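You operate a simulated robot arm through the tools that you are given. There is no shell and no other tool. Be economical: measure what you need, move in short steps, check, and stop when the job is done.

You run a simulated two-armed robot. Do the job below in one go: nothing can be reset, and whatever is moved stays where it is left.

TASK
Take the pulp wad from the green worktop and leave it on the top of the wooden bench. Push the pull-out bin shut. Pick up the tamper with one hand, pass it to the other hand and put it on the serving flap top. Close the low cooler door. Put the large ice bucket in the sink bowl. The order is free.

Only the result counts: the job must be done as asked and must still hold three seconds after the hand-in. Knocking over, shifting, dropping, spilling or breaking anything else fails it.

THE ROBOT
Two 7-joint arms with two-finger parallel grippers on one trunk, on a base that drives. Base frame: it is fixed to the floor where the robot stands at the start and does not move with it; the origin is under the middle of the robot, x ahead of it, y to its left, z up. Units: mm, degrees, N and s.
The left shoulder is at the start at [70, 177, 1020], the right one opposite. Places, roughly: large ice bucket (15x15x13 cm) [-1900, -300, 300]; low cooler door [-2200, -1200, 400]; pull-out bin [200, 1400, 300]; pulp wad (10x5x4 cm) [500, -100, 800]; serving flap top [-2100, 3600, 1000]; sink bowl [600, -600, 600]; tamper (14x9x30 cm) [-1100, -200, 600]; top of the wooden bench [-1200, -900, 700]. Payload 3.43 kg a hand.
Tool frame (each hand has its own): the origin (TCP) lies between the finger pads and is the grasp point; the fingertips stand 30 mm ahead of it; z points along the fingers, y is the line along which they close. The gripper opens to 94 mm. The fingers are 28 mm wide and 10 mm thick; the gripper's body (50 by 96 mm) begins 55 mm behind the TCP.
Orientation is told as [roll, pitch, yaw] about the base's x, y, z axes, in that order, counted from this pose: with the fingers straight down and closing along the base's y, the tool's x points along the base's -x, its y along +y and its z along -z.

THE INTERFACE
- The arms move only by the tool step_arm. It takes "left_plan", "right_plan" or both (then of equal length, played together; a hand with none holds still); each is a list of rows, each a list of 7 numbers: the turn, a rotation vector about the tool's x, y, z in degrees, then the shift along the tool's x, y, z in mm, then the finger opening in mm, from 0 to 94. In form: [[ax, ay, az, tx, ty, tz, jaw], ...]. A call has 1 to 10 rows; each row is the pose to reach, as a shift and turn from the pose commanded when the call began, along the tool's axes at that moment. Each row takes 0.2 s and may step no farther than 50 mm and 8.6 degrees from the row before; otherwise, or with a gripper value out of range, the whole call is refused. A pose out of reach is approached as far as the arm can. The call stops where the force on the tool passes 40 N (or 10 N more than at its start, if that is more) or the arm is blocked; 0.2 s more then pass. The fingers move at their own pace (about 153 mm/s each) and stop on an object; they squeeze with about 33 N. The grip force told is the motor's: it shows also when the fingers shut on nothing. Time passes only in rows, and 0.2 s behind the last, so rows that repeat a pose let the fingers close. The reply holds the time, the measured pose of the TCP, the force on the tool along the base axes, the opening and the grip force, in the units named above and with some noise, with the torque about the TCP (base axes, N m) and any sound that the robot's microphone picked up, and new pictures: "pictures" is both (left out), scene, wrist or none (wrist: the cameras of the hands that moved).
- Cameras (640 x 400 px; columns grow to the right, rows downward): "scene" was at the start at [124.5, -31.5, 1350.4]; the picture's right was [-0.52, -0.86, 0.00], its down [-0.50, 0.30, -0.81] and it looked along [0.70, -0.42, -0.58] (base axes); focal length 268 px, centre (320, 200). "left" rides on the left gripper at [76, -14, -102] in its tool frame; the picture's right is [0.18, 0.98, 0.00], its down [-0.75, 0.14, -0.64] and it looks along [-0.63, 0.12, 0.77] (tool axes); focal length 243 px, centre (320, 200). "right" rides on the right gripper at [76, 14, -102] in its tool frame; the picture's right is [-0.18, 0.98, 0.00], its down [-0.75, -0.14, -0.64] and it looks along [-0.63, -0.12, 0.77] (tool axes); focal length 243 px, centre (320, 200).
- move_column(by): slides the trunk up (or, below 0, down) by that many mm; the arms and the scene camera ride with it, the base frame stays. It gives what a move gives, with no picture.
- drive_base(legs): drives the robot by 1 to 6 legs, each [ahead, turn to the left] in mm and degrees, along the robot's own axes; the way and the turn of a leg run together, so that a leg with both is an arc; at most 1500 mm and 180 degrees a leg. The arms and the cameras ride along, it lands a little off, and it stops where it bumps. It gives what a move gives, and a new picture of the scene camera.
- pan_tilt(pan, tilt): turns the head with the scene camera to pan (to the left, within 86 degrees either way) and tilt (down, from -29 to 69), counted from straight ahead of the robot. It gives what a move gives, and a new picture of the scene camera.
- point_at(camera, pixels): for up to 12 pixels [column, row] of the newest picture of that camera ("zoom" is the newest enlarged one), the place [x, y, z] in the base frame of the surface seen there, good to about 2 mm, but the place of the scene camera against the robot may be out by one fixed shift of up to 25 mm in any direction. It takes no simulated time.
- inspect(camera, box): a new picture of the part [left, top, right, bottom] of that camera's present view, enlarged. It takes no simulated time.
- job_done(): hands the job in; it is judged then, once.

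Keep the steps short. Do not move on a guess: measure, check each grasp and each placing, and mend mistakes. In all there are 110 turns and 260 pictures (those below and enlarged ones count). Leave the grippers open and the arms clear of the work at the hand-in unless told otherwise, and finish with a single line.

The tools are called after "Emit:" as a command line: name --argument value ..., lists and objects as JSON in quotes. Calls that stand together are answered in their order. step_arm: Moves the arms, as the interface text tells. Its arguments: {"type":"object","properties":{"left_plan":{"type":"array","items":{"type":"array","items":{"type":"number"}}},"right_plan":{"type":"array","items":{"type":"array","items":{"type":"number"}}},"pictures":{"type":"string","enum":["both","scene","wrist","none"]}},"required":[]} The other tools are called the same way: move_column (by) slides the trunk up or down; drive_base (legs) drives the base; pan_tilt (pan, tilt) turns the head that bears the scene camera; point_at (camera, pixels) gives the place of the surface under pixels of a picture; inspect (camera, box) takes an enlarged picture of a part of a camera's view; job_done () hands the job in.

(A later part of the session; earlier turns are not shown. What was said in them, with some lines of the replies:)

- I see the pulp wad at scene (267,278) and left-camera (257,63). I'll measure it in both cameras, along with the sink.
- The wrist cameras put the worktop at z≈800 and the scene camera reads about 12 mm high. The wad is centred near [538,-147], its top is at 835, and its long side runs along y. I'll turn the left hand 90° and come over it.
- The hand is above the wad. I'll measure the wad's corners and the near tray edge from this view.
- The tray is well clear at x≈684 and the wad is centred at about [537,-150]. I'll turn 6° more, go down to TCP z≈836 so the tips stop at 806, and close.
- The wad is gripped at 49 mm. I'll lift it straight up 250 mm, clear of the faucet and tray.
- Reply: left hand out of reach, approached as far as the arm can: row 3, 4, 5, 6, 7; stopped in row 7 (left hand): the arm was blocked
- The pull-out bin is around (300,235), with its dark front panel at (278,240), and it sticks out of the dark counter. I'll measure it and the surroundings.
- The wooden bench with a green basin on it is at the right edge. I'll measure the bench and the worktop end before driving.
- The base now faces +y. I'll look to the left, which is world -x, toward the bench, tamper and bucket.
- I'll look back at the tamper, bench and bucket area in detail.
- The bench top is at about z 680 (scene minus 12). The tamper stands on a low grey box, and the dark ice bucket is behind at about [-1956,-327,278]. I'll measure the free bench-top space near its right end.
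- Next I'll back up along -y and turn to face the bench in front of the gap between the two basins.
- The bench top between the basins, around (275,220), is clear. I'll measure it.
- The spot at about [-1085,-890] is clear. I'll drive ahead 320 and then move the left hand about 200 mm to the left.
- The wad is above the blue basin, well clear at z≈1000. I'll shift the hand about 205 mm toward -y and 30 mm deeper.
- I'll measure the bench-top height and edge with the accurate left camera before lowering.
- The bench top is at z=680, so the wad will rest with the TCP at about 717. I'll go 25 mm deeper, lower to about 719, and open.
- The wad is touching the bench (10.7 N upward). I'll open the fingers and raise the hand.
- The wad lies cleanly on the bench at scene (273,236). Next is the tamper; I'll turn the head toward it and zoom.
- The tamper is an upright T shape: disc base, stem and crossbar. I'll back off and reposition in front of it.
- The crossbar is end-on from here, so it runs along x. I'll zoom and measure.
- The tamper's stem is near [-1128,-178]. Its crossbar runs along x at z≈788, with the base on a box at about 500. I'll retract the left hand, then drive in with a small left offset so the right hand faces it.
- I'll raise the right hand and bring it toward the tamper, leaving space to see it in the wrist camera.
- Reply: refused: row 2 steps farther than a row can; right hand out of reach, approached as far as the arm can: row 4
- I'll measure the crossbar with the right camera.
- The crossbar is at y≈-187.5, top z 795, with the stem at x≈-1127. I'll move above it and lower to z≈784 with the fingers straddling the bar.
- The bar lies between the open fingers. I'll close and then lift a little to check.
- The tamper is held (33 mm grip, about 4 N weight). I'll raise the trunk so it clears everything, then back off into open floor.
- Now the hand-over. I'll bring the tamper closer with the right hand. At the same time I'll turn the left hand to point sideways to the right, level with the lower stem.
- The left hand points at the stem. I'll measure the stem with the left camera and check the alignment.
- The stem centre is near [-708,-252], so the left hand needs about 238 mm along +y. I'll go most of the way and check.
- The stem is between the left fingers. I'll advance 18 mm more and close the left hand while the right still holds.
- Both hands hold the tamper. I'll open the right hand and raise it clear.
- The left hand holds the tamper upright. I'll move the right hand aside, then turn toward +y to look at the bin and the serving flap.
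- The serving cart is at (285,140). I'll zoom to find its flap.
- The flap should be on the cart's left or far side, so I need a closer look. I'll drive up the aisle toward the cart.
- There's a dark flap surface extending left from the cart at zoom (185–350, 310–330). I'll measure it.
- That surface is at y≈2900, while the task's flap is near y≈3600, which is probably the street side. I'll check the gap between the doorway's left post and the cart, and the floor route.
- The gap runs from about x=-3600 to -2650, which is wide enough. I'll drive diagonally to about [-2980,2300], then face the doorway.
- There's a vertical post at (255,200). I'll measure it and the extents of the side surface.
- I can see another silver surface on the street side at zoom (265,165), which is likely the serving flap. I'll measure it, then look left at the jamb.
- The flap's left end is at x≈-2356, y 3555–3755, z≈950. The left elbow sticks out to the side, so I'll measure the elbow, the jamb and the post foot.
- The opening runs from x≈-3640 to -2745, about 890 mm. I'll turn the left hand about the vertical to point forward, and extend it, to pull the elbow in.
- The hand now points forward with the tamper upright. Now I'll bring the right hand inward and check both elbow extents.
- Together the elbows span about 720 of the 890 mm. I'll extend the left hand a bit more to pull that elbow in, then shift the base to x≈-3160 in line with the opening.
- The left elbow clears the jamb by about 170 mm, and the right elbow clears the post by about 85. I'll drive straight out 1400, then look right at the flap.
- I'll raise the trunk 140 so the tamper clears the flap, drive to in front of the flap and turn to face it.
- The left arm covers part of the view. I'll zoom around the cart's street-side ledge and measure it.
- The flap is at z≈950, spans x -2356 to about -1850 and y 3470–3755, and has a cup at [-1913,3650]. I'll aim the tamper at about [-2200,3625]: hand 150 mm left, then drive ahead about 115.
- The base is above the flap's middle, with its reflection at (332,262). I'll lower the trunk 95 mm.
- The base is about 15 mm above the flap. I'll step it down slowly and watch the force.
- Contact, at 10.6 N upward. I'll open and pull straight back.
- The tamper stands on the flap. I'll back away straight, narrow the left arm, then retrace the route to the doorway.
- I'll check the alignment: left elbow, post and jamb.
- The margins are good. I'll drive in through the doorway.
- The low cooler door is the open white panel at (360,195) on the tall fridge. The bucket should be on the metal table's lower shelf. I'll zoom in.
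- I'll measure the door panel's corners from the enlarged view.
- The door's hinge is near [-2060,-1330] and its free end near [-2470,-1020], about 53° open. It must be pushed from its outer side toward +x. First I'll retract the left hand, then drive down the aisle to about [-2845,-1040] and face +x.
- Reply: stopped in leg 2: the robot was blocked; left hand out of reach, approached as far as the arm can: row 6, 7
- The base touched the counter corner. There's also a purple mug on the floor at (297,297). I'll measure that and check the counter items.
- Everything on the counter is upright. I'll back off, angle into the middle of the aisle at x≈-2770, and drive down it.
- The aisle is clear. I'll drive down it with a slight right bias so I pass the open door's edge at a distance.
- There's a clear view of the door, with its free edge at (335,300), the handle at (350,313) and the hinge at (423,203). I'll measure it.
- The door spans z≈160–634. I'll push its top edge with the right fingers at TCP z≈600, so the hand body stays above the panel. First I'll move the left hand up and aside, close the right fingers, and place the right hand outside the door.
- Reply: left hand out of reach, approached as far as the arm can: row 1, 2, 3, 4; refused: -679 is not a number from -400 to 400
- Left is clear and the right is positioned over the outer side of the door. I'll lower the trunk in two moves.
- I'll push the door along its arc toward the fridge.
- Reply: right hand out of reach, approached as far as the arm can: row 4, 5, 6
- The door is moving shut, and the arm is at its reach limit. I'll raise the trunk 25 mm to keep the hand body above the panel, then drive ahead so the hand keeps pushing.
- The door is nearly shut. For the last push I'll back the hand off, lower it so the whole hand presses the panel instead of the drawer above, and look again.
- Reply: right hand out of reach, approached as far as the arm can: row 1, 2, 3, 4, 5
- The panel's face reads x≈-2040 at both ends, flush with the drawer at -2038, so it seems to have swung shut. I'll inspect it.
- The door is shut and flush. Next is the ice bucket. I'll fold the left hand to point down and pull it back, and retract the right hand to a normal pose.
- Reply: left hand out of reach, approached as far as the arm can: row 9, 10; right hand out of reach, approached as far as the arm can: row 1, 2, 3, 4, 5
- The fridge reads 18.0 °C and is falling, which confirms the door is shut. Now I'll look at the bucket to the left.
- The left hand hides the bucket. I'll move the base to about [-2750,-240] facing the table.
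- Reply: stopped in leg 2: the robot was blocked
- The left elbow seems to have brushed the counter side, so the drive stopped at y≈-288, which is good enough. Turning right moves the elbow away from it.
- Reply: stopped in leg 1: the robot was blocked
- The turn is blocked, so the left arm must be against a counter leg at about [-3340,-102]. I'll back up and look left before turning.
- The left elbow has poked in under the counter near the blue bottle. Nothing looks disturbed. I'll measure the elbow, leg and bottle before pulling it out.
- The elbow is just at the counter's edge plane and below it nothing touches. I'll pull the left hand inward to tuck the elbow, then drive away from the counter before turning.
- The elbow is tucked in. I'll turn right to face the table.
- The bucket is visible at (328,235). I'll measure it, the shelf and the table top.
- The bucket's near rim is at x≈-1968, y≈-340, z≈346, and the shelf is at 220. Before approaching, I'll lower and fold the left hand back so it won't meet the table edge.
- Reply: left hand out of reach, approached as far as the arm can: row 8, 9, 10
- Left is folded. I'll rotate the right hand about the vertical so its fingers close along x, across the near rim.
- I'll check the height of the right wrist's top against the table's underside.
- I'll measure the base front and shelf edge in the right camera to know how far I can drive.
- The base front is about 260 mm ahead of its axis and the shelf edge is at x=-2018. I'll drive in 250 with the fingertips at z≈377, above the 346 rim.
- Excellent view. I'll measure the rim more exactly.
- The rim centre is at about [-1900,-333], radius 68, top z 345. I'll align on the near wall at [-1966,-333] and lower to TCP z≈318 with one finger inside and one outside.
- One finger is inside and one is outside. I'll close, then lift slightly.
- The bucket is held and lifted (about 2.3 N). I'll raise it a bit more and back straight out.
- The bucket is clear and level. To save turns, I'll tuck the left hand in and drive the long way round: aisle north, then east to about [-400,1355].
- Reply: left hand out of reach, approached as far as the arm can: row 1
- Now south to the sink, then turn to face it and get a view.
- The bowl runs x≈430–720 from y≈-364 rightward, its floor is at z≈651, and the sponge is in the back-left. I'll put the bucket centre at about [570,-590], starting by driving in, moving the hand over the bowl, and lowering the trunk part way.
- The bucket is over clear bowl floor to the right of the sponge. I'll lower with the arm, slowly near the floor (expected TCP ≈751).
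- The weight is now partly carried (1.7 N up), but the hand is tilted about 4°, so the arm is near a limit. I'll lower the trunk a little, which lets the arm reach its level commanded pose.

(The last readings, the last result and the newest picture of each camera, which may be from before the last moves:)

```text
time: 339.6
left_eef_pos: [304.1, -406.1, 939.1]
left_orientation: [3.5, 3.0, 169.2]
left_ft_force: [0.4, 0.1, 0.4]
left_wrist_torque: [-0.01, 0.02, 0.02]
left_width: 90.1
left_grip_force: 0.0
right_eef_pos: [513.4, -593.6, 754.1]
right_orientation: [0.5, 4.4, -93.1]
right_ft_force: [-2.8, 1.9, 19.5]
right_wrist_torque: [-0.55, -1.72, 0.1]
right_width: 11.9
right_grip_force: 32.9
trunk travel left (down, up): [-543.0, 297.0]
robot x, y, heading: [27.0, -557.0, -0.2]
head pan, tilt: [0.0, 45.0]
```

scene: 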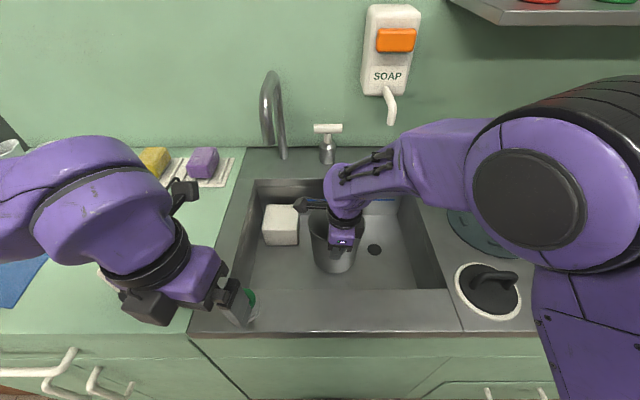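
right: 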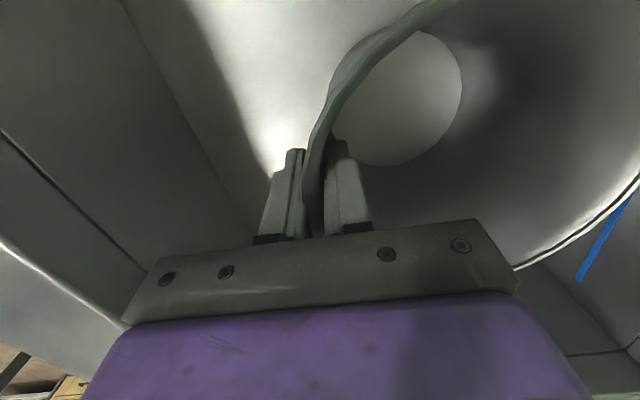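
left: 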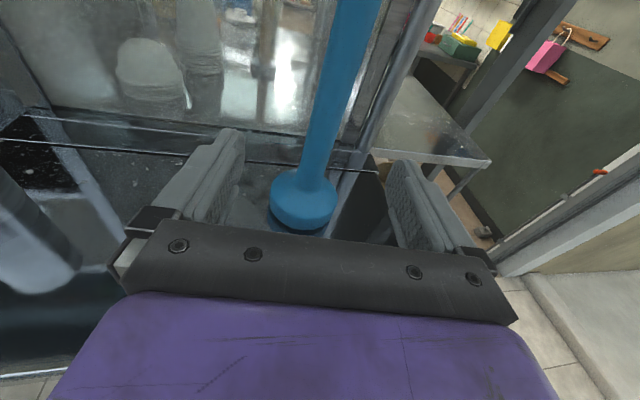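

The bucket is firmly on the floor (19 N). I'll open and lift the hand out along its own axis.

Emit:
step_arm --right_plan '[[0, 0, 0, 0, 0, 0, 30], [0, 0, 0, 0, 0, 0, 50], [0, 0, 0, 0, 0, -30, 50], [0, 0, 0, 0, 0, -70, 50], [0, 0, 0, 0, 0, -110, 50], [0, 0, 0, 0, 0, -150, 50], [0, 0, 0, 0, 0, -190, 50]]' --pictures "both"

```text
time: 341.2
left_eef_pos: [305.1, -406.1, 937.7]
left_orientation: [3.5, 2.9, 169.2]
left_ft_force: [-0.1, -0.1, 0.4]
left_wrist_torque: [0.01, 0.03, 0.02]
left_width: 89.9
left_grip_force: 0.0
right_eef_pos: [503.6, -588.3, 930.5]
right_orientation: [0.3, 0.1, -89.9]
right_ft_force: [0.1, -0.1, 0.1]
right_wrist_torque: [0.01, -0.04, 0.01]
right_width: 50.0
right_grip_force: 0.0
trunk travel left (down, up): [-543.0, 297.0]
robot x, y, heading: [31.9, -555.2, 0.2]
head pan, tilt: [0.0, 45.0]
```

scene: 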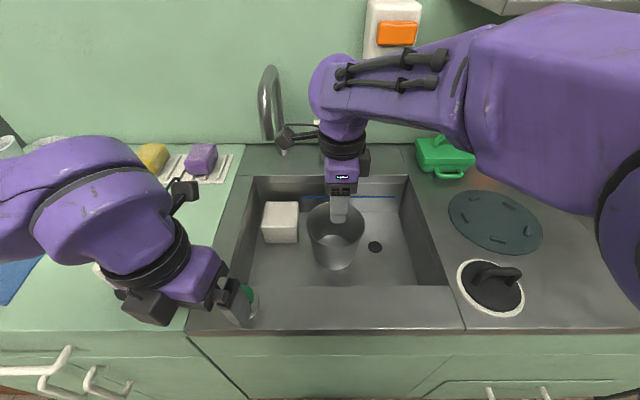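
right: 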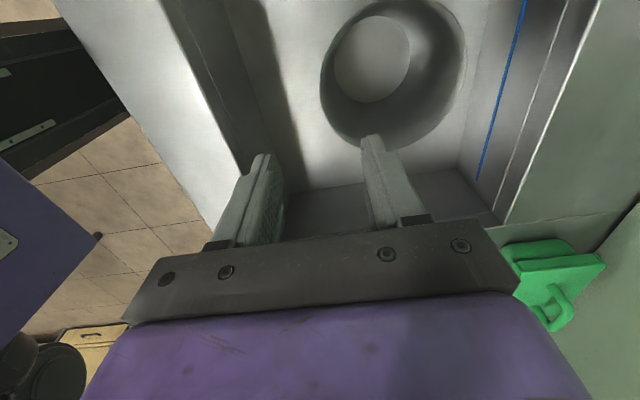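

The bucket stands upright in the bowl. Last is the bin: I'll back away, go to y≈1395 and face its front panel from about x=-610.

Emit:
drive_base --legs '[[-410, 0], [0, 90], [1000, 0], [950, 0], [0, -90], [-230, 0]]'

Emit:
step_arm --right_plan '[[0, 0, 0, 0, 0, 0, 20], [0, 0, 0, 0, 0, 0, 0]]' --pictures "none"

Emit:
pan_tilt --pan -5 --tilt 40

```text
time: 362.1
left_eef_pos: [-317.3, 1538.6, 937.4]
left_orientation: [3.5, 2.8, 166.7]
left_ft_force: [0.6, -0.5, -0.2]
left_wrist_torque: [-0.01, 0.01, 0.01]
left_width: 89.9
left_grip_force: 0.1
right_eef_pos: [-128.9, 1347.5, 928.4]
right_orientation: [0.3, 0.1, -92.7]
right_ft_force: [-0.1, -0.1, -0.3]
right_wrist_torque: [0.02, -0.01, -0.02]
right_width: 49.9
right_grip_force: 0.1
trunk travel left (down, up): [-543.0, 297.0]
robot x, y, heading: [-599.5, 1401.8, -2.8]
head pan, tilt: [0.0, 45.0]
```

scene: 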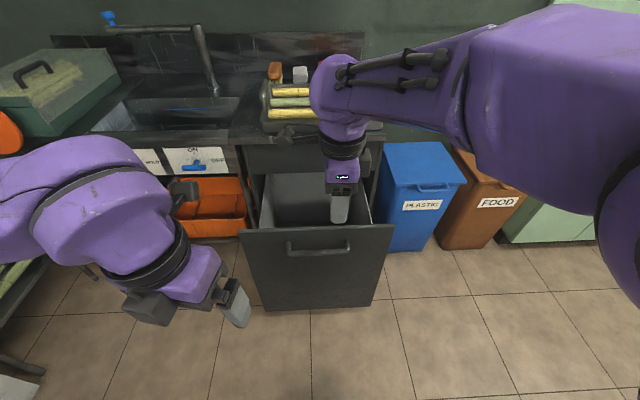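

```text
time: 362.7
left_eef_pos: [-317.2, 1538.9, 938.5]
left_orientation: [3.5, 2.9, 166.6]
left_ft_force: [0.2, -1.7, -0.9]
left_wrist_torque: [-0.02, 0.01, -0.01]
left_width: 90.1
left_grip_force: 0.0
right_eef_pos: [-127.9, 1348.1, 928.2]
right_orientation: [0.2, -0.1, -92.7]
right_ft_force: [-0.3, -0.8, -0.3]
right_wrist_torque: [0.01, 0.0, 0.01]
right_width: 0.0
right_grip_force: 33.4
trunk travel left (down, up): [-543.0, 297.0]
robot x, y, heading: [-599.5, 1404.0, -2.7]
head pan, tilt: [0.0, 45.0]
```

```text
time: 363.3
left_eef_pos: [-315.4, 1538.5, 936.3]
left_orientation: [3.5, 2.9, 166.7]
left_ft_force: [0.3, -0.7, 1.0]
left_wrist_torque: [0.0, -0.04, -0.01]
left_width: 90.1
left_grip_force: 0.0
right_eef_pos: [-127.3, 1349.8, 929.5]
right_orientation: [0.4, -0.1, -92.7]
right_ft_force: [-0.6, 0.3, 0.2]
right_wrist_torque: [-0.01, 0.02, 0.0]
right_width: 0.0
right_grip_force: 32.8
trunk travel left (down, up): [-543.0, 297.0]
robot x, y, heading: [-601.2, 1403.0, -2.4]
head pan, tilt: [-5.0, 40.0]
```

scene: 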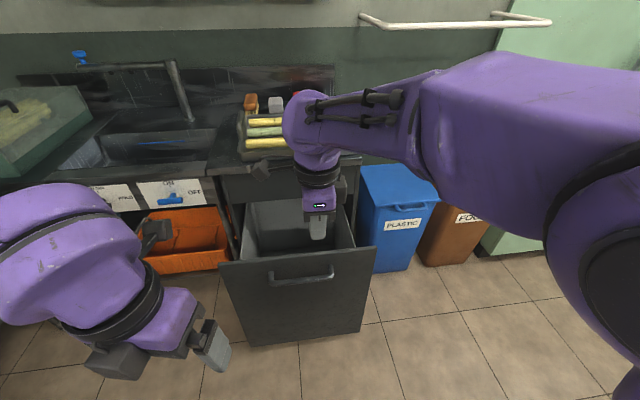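

The panel is square ahead with its handle at (300,275). I'll tilt the right hand 45° forward so the fingertips lead, lower the trunk so they're at z≈430 below the handle, and measure the panel.

Emit:
point_at --camera "scene" --pixels '[[230, 270], [368, 255], [300, 282], [298, 300], [300, 340], [300, 190], [235, 185], [200, 165]]'

Emit:
step_arm --right_plan '[[-7.5, 0, 0, 0, 0, 0, 0], [-15, 0, 0, 0, 0, 0, 0], [-22.5, 0, 0, 0, 0, 0, 0], [-30, 0, 0, 0, 0, 0, 0], [-37.5, 0, 0, 0, 0, 0, 0], [-45, 0, 0, 0, 0, 0, 0], [-45, 0, 0, 0, 0, 0, 0]]' --pictures "none"

Emit:
move_column --by -400

Emit:
move_column --by -85

Emit:
pan_tilt --pan -5 --tilt 25

```text
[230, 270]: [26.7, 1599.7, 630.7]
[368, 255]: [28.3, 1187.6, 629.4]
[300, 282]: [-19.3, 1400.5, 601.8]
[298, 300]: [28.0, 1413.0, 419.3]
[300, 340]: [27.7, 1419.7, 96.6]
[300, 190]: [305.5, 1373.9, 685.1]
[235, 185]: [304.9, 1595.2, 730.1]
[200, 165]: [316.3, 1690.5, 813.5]
```

```text
time: 364.9
left_eef_pos: [-317.6, 1537.7, 938.4]
left_orientation: [3.3, 2.9, 166.6]
left_ft_force: [0.6, 0.8, 0.0]
left_wrist_torque: [0.04, -0.02, 0.01]
left_width: 90.1
left_grip_force: 0.0
right_eef_pos: [-69.7, 1352.1, 933.3]
right_orientation: [45.1, 0.2, -92.5]
right_ft_force: [-0.9, 0.5, 0.7]
right_wrist_torque: [0.0, 0.03, 0.02]
right_width: 0.0
right_grip_force: 33.1
right hand out of reach, approached as far as the arm can: row 5, 6, 7
trunk travel left (down, up): [-543.0, 297.0]
robot x, y, heading: [-601.7, 1402.2, -2.8]
head pan, tilt: [-5.0, 40.0]
```

```text
time: 368.8
left_eef_pos: [-317.4, 1539.3, 538.0]
left_orientation: [3.4, 2.9, 166.6]
left_ft_force: [0.3, 0.0, -0.7]
left_wrist_torque: [-0.02, 0.01, 0.01]
left_width: 89.8
left_grip_force: 0.1
right_eef_pos: [-67.9, 1352.9, 533.0]
right_orientation: [45.1, 0.0, -92.5]
right_ft_force: [0.4, -0.8, -0.7]
right_wrist_torque: [0.03, 0.03, -0.03]
right_width: 0.1
right_grip_force: 33.1
trunk travel left (down, up): [-143.0, 697.0]
robot x, y, heading: [-599.3, 1401.5, -2.5]
head pan, tilt: [-5.0, 40.0]
```

```text
time: 370.0
left_eef_pos: [-317.5, 1538.5, 452.0]
left_orientation: [3.5, 2.9, 166.6]
left_ft_force: [0.3, -0.3, 0.2]
left_wrist_torque: [-0.01, 0.0, 0.0]
left_width: 90.0
left_grip_force: 0.1
right_eef_pos: [-68.3, 1352.9, 447.8]
right_orientation: [45.0, 0.0, -92.5]
right_ft_force: [-0.6, 0.1, 0.2]
right_wrist_torque: [-0.04, -0.01, 0.01]
right_width: 0.3
right_grip_force: 32.9
trunk travel left (down, up): [-58.0, 782.0]
robot x, y, heading: [-602.8, 1402.4, -2.6]
head pan, tilt: [-5.0, 40.0]
```

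```text
time: 370.8
left_eef_pos: [-317.3, 1539.0, 453.2]
left_orientation: [3.6, 2.9, 166.5]
left_ft_force: [-0.9, -0.6, 0.3]
left_wrist_torque: [-0.01, 0.01, 0.0]
left_width: 90.0
left_grip_force: 0.1
right_eef_pos: [-68.9, 1352.8, 447.6]
right_orientation: [44.9, -0.1, -92.4]
right_ft_force: [0.4, 0.3, -0.4]
right_wrist_torque: [-0.02, -0.01, 0.02]
right_width: 0.0
right_grip_force: 32.8
trunk travel left (down, up): [-58.0, 782.0]
robot x, y, heading: [-602.7, 1405.1, -2.6]
head pan, tilt: [-5.0, 25.0]
```

scene: 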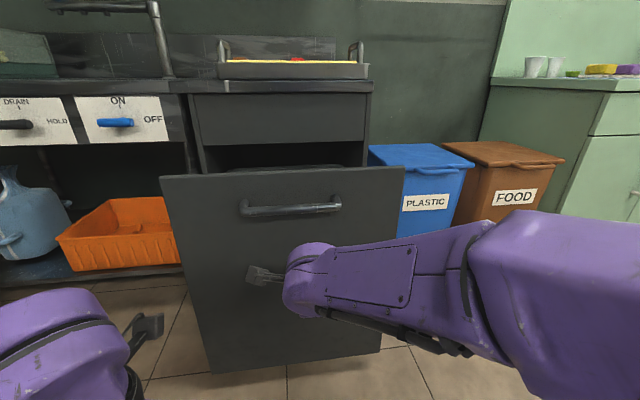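

The panel is at x=28 and the fascia at x=305, so the travel is about 277 mm. The fingertips are at about x=-47. I'll straighten and drive ahead 335 so the fingers push it in.

Emit:
drive_base --legs '[[0, 2.6], [335, 0]]'

Emit:
point_at --camera "scene" --pixels '[[200, 220], [390, 220], [280, 120], [340, 300], [230, 300], [220, 120]]'

```text
time: 373.4
left_eef_pos: [9.9, 1551.2, 453.6]
left_orientation: [3.4, 2.9, 168.9]
left_ft_force: [0.3, -0.4, -0.6]
left_wrist_torque: [0.03, 0.02, 0.0]
left_width: 90.0
left_grip_force: 0.1
right_eef_pos: [263.4, 1375.5, 447.9]
right_orientation: [44.9, -0.2, -90.2]
right_ft_force: [-8.1, -2.2, 2.9]
right_wrist_torque: [-0.02, 0.0, 0.06]
right_width: 0.0
right_grip_force: 33.0
trunk travel left (down, up): [-58.0, 782.0]
robot x, y, heading: [-263.9, 1402.5, 0.1]
head pan, tilt: [-5.0, 25.0]
stopped in leg 2: the force on the tool passed its limit (the readings are from after the stop); the commanded pose is now the measured one
```

scene: 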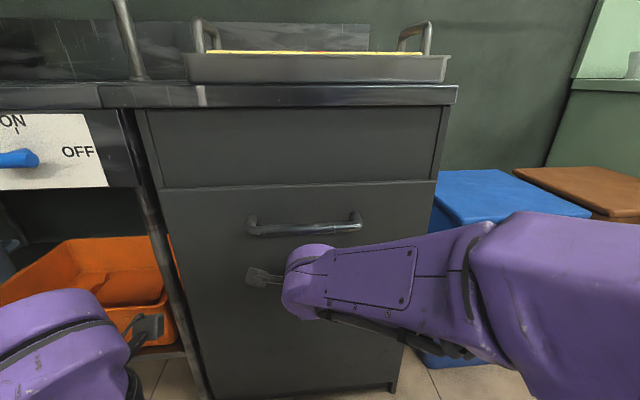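

```text
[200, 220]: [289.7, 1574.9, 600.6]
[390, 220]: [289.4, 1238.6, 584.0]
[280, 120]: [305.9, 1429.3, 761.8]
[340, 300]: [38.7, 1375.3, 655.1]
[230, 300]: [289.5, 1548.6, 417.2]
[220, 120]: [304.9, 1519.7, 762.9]
```

The panel stopped at x≈289 on a force limit. The fascia is at 305, so I'll push once more to make sure this is the end stop.

Emit:
drive_base --legs '[[25, 0]]'

Emit:
point_at --camera "scene" --pixels '[[200, 220], [390, 220], [280, 120], [230, 300]]'

Emit:
inspect --camera "scene" --box '[100, 80, 480, 400]'

```text
time: 374.1
left_eef_pos: [12.4, 1549.1, 453.6]
left_orientation: [3.4, 3.0, 168.8]
left_ft_force: [0.6, 0.1, 0.9]
left_wrist_torque: [0.02, 0.0, -0.01]
left_width: 89.8
left_grip_force: 0.0
right_eef_pos: [263.1, 1374.3, 447.1]
right_orientation: [44.7, -0.2, -90.1]
right_ft_force: [-18.1, -2.2, 11.6]
right_wrist_torque: [0.01, -0.08, 0.06]
right_width: 0.1
right_grip_force: 33.0
trunk travel left (down, up): [-58.0, 782.0]
robot x, y, heading: [-261.3, 1402.9, -0.1]
head pan, tilt: [-5.0, 25.0]
stopped in leg 1: the force on the tool passed its limit (the readings are from after the stop); the commanded pose is now the measured one
```

scene: 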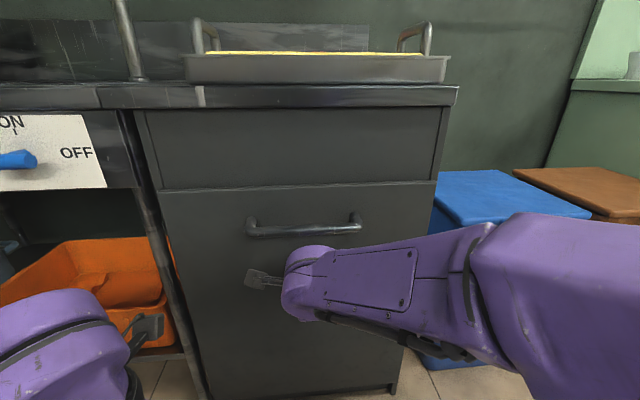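

```text
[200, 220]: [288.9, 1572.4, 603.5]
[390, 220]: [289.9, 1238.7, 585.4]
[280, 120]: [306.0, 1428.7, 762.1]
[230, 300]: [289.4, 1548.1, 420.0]
```

```text
1.25 times, centred on (290, 240) of scene
```

zoom: 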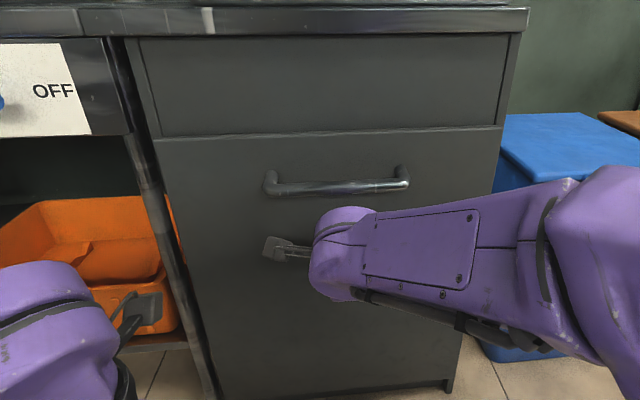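

The panel didn't move under the extra push. It overlays the cabinet frame at its end stop, so the bin is shut. I'll back off, open the right gripper, raise the trunk and check it stays.

Emit:
drive_base --legs '[[-330, 0]]'

Emit:
step_arm --right_plan '[[0, 0, 0, 0, 0, 0, 50], [0, 0, 0, 0, 0, 0, 90], [0, 0, 0, 0, 0, 0, 90]]' --pictures "scene"

Emit:
point_at --camera "scene" --pixels '[[240, 190], [350, 190], [250, 240], [280, 120]]'

Emit:
move_column --by 300

```text
time: 376.2
left_eef_pos: [-312.9, 1549.7, 452.3]
left_orientation: [3.4, 2.8, 168.6]
left_ft_force: [-0.6, -0.7, -0.2]
left_wrist_torque: [0.03, -0.01, 0.01]
left_width: 90.1
left_grip_force: 0.0
right_eef_pos: [-63.6, 1373.8, 446.0]
right_orientation: [44.5, -0.2, -90.4]
right_ft_force: [-0.1, -0.1, -0.4]
right_wrist_torque: [-0.03, 0.01, 0.0]
right_width: 0.0
right_grip_force: 33.2
trunk travel left (down, up): [-58.0, 782.0]
robot x, y, heading: [-591.9, 1400.3, -0.5]
head pan, tilt: [-5.0, 25.0]
```

scene: 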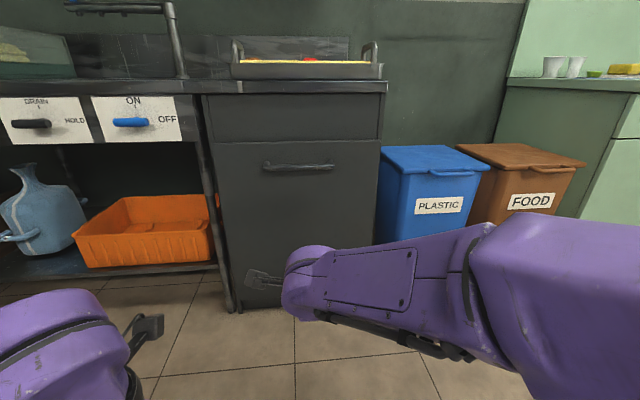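

```text
time: 377.0
left_eef_pos: [-313.9, 1550.4, 451.9]
left_orientation: [3.5, 2.8, 168.5]
left_ft_force: [1.0, 0.3, -0.1]
left_wrist_torque: [0.02, -0.04, 0.01]
left_width: 90.0
left_grip_force: 0.0
right_eef_pos: [-63.8, 1373.5, 444.8]
right_orientation: [44.4, -0.2, -90.4]
right_ft_force: [0.7, -0.2, -0.2]
right_wrist_torque: [0.02, 0.02, -0.01]
right_width: 90.1
right_grip_force: 0.1
trunk travel left (down, up): [-58.0, 782.0]
robot x, y, heading: [-589.3, 1405.9, -0.7]
head pan, tilt: [-5.0, 25.0]
```

scene: 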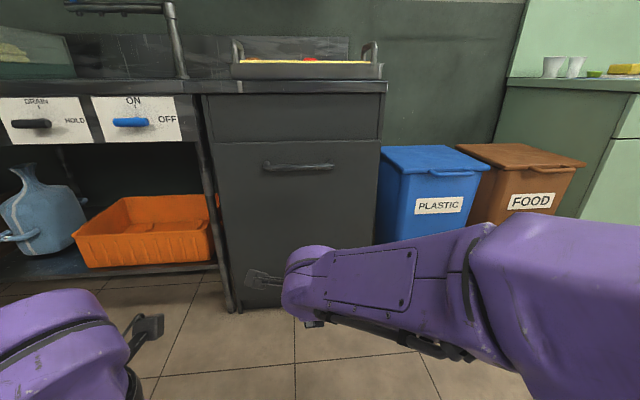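

```text
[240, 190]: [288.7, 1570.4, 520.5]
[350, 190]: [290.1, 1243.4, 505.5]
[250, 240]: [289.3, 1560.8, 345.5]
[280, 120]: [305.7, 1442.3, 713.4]
```

```text
time: 380.0
left_eef_pos: [-314.5, 1549.6, 752.8]
left_orientation: [3.4, 2.8, 168.5]
left_ft_force: [-0.4, 0.4, -0.1]
left_wrist_torque: [0.04, -0.02, -0.01]
left_width: 89.8
left_grip_force: 0.0
right_eef_pos: [-63.5, 1375.3, 745.1]
right_orientation: [44.5, -0.3, -90.4]
right_ft_force: [0.5, 0.1, 0.0]
right_wrist_torque: [-0.02, -0.01, -0.01]
right_width: 90.0
right_grip_force: 0.0
trunk travel left (down, up): [-358.0, 482.0]
robot x, y, heading: [-585.9, 1406.9, -0.5]
head pan, tilt: [-5.0, 25.0]
```

The bin has stayed shut at x≈289, both grippers are open, and the arms are clear. All five jobs are done, so I'm handing in.

Emit:
job_done

```text
The job is handed in.
```

All five jobs are done and handed in: wad on the wooden bench, bin shut, tamper passed from right hand to left and standing on the serving flap, cooler door shut, and ice bucket in the sink bowl. The base and left arm touched the back counter while driving, but nothing on it looked disturbed.
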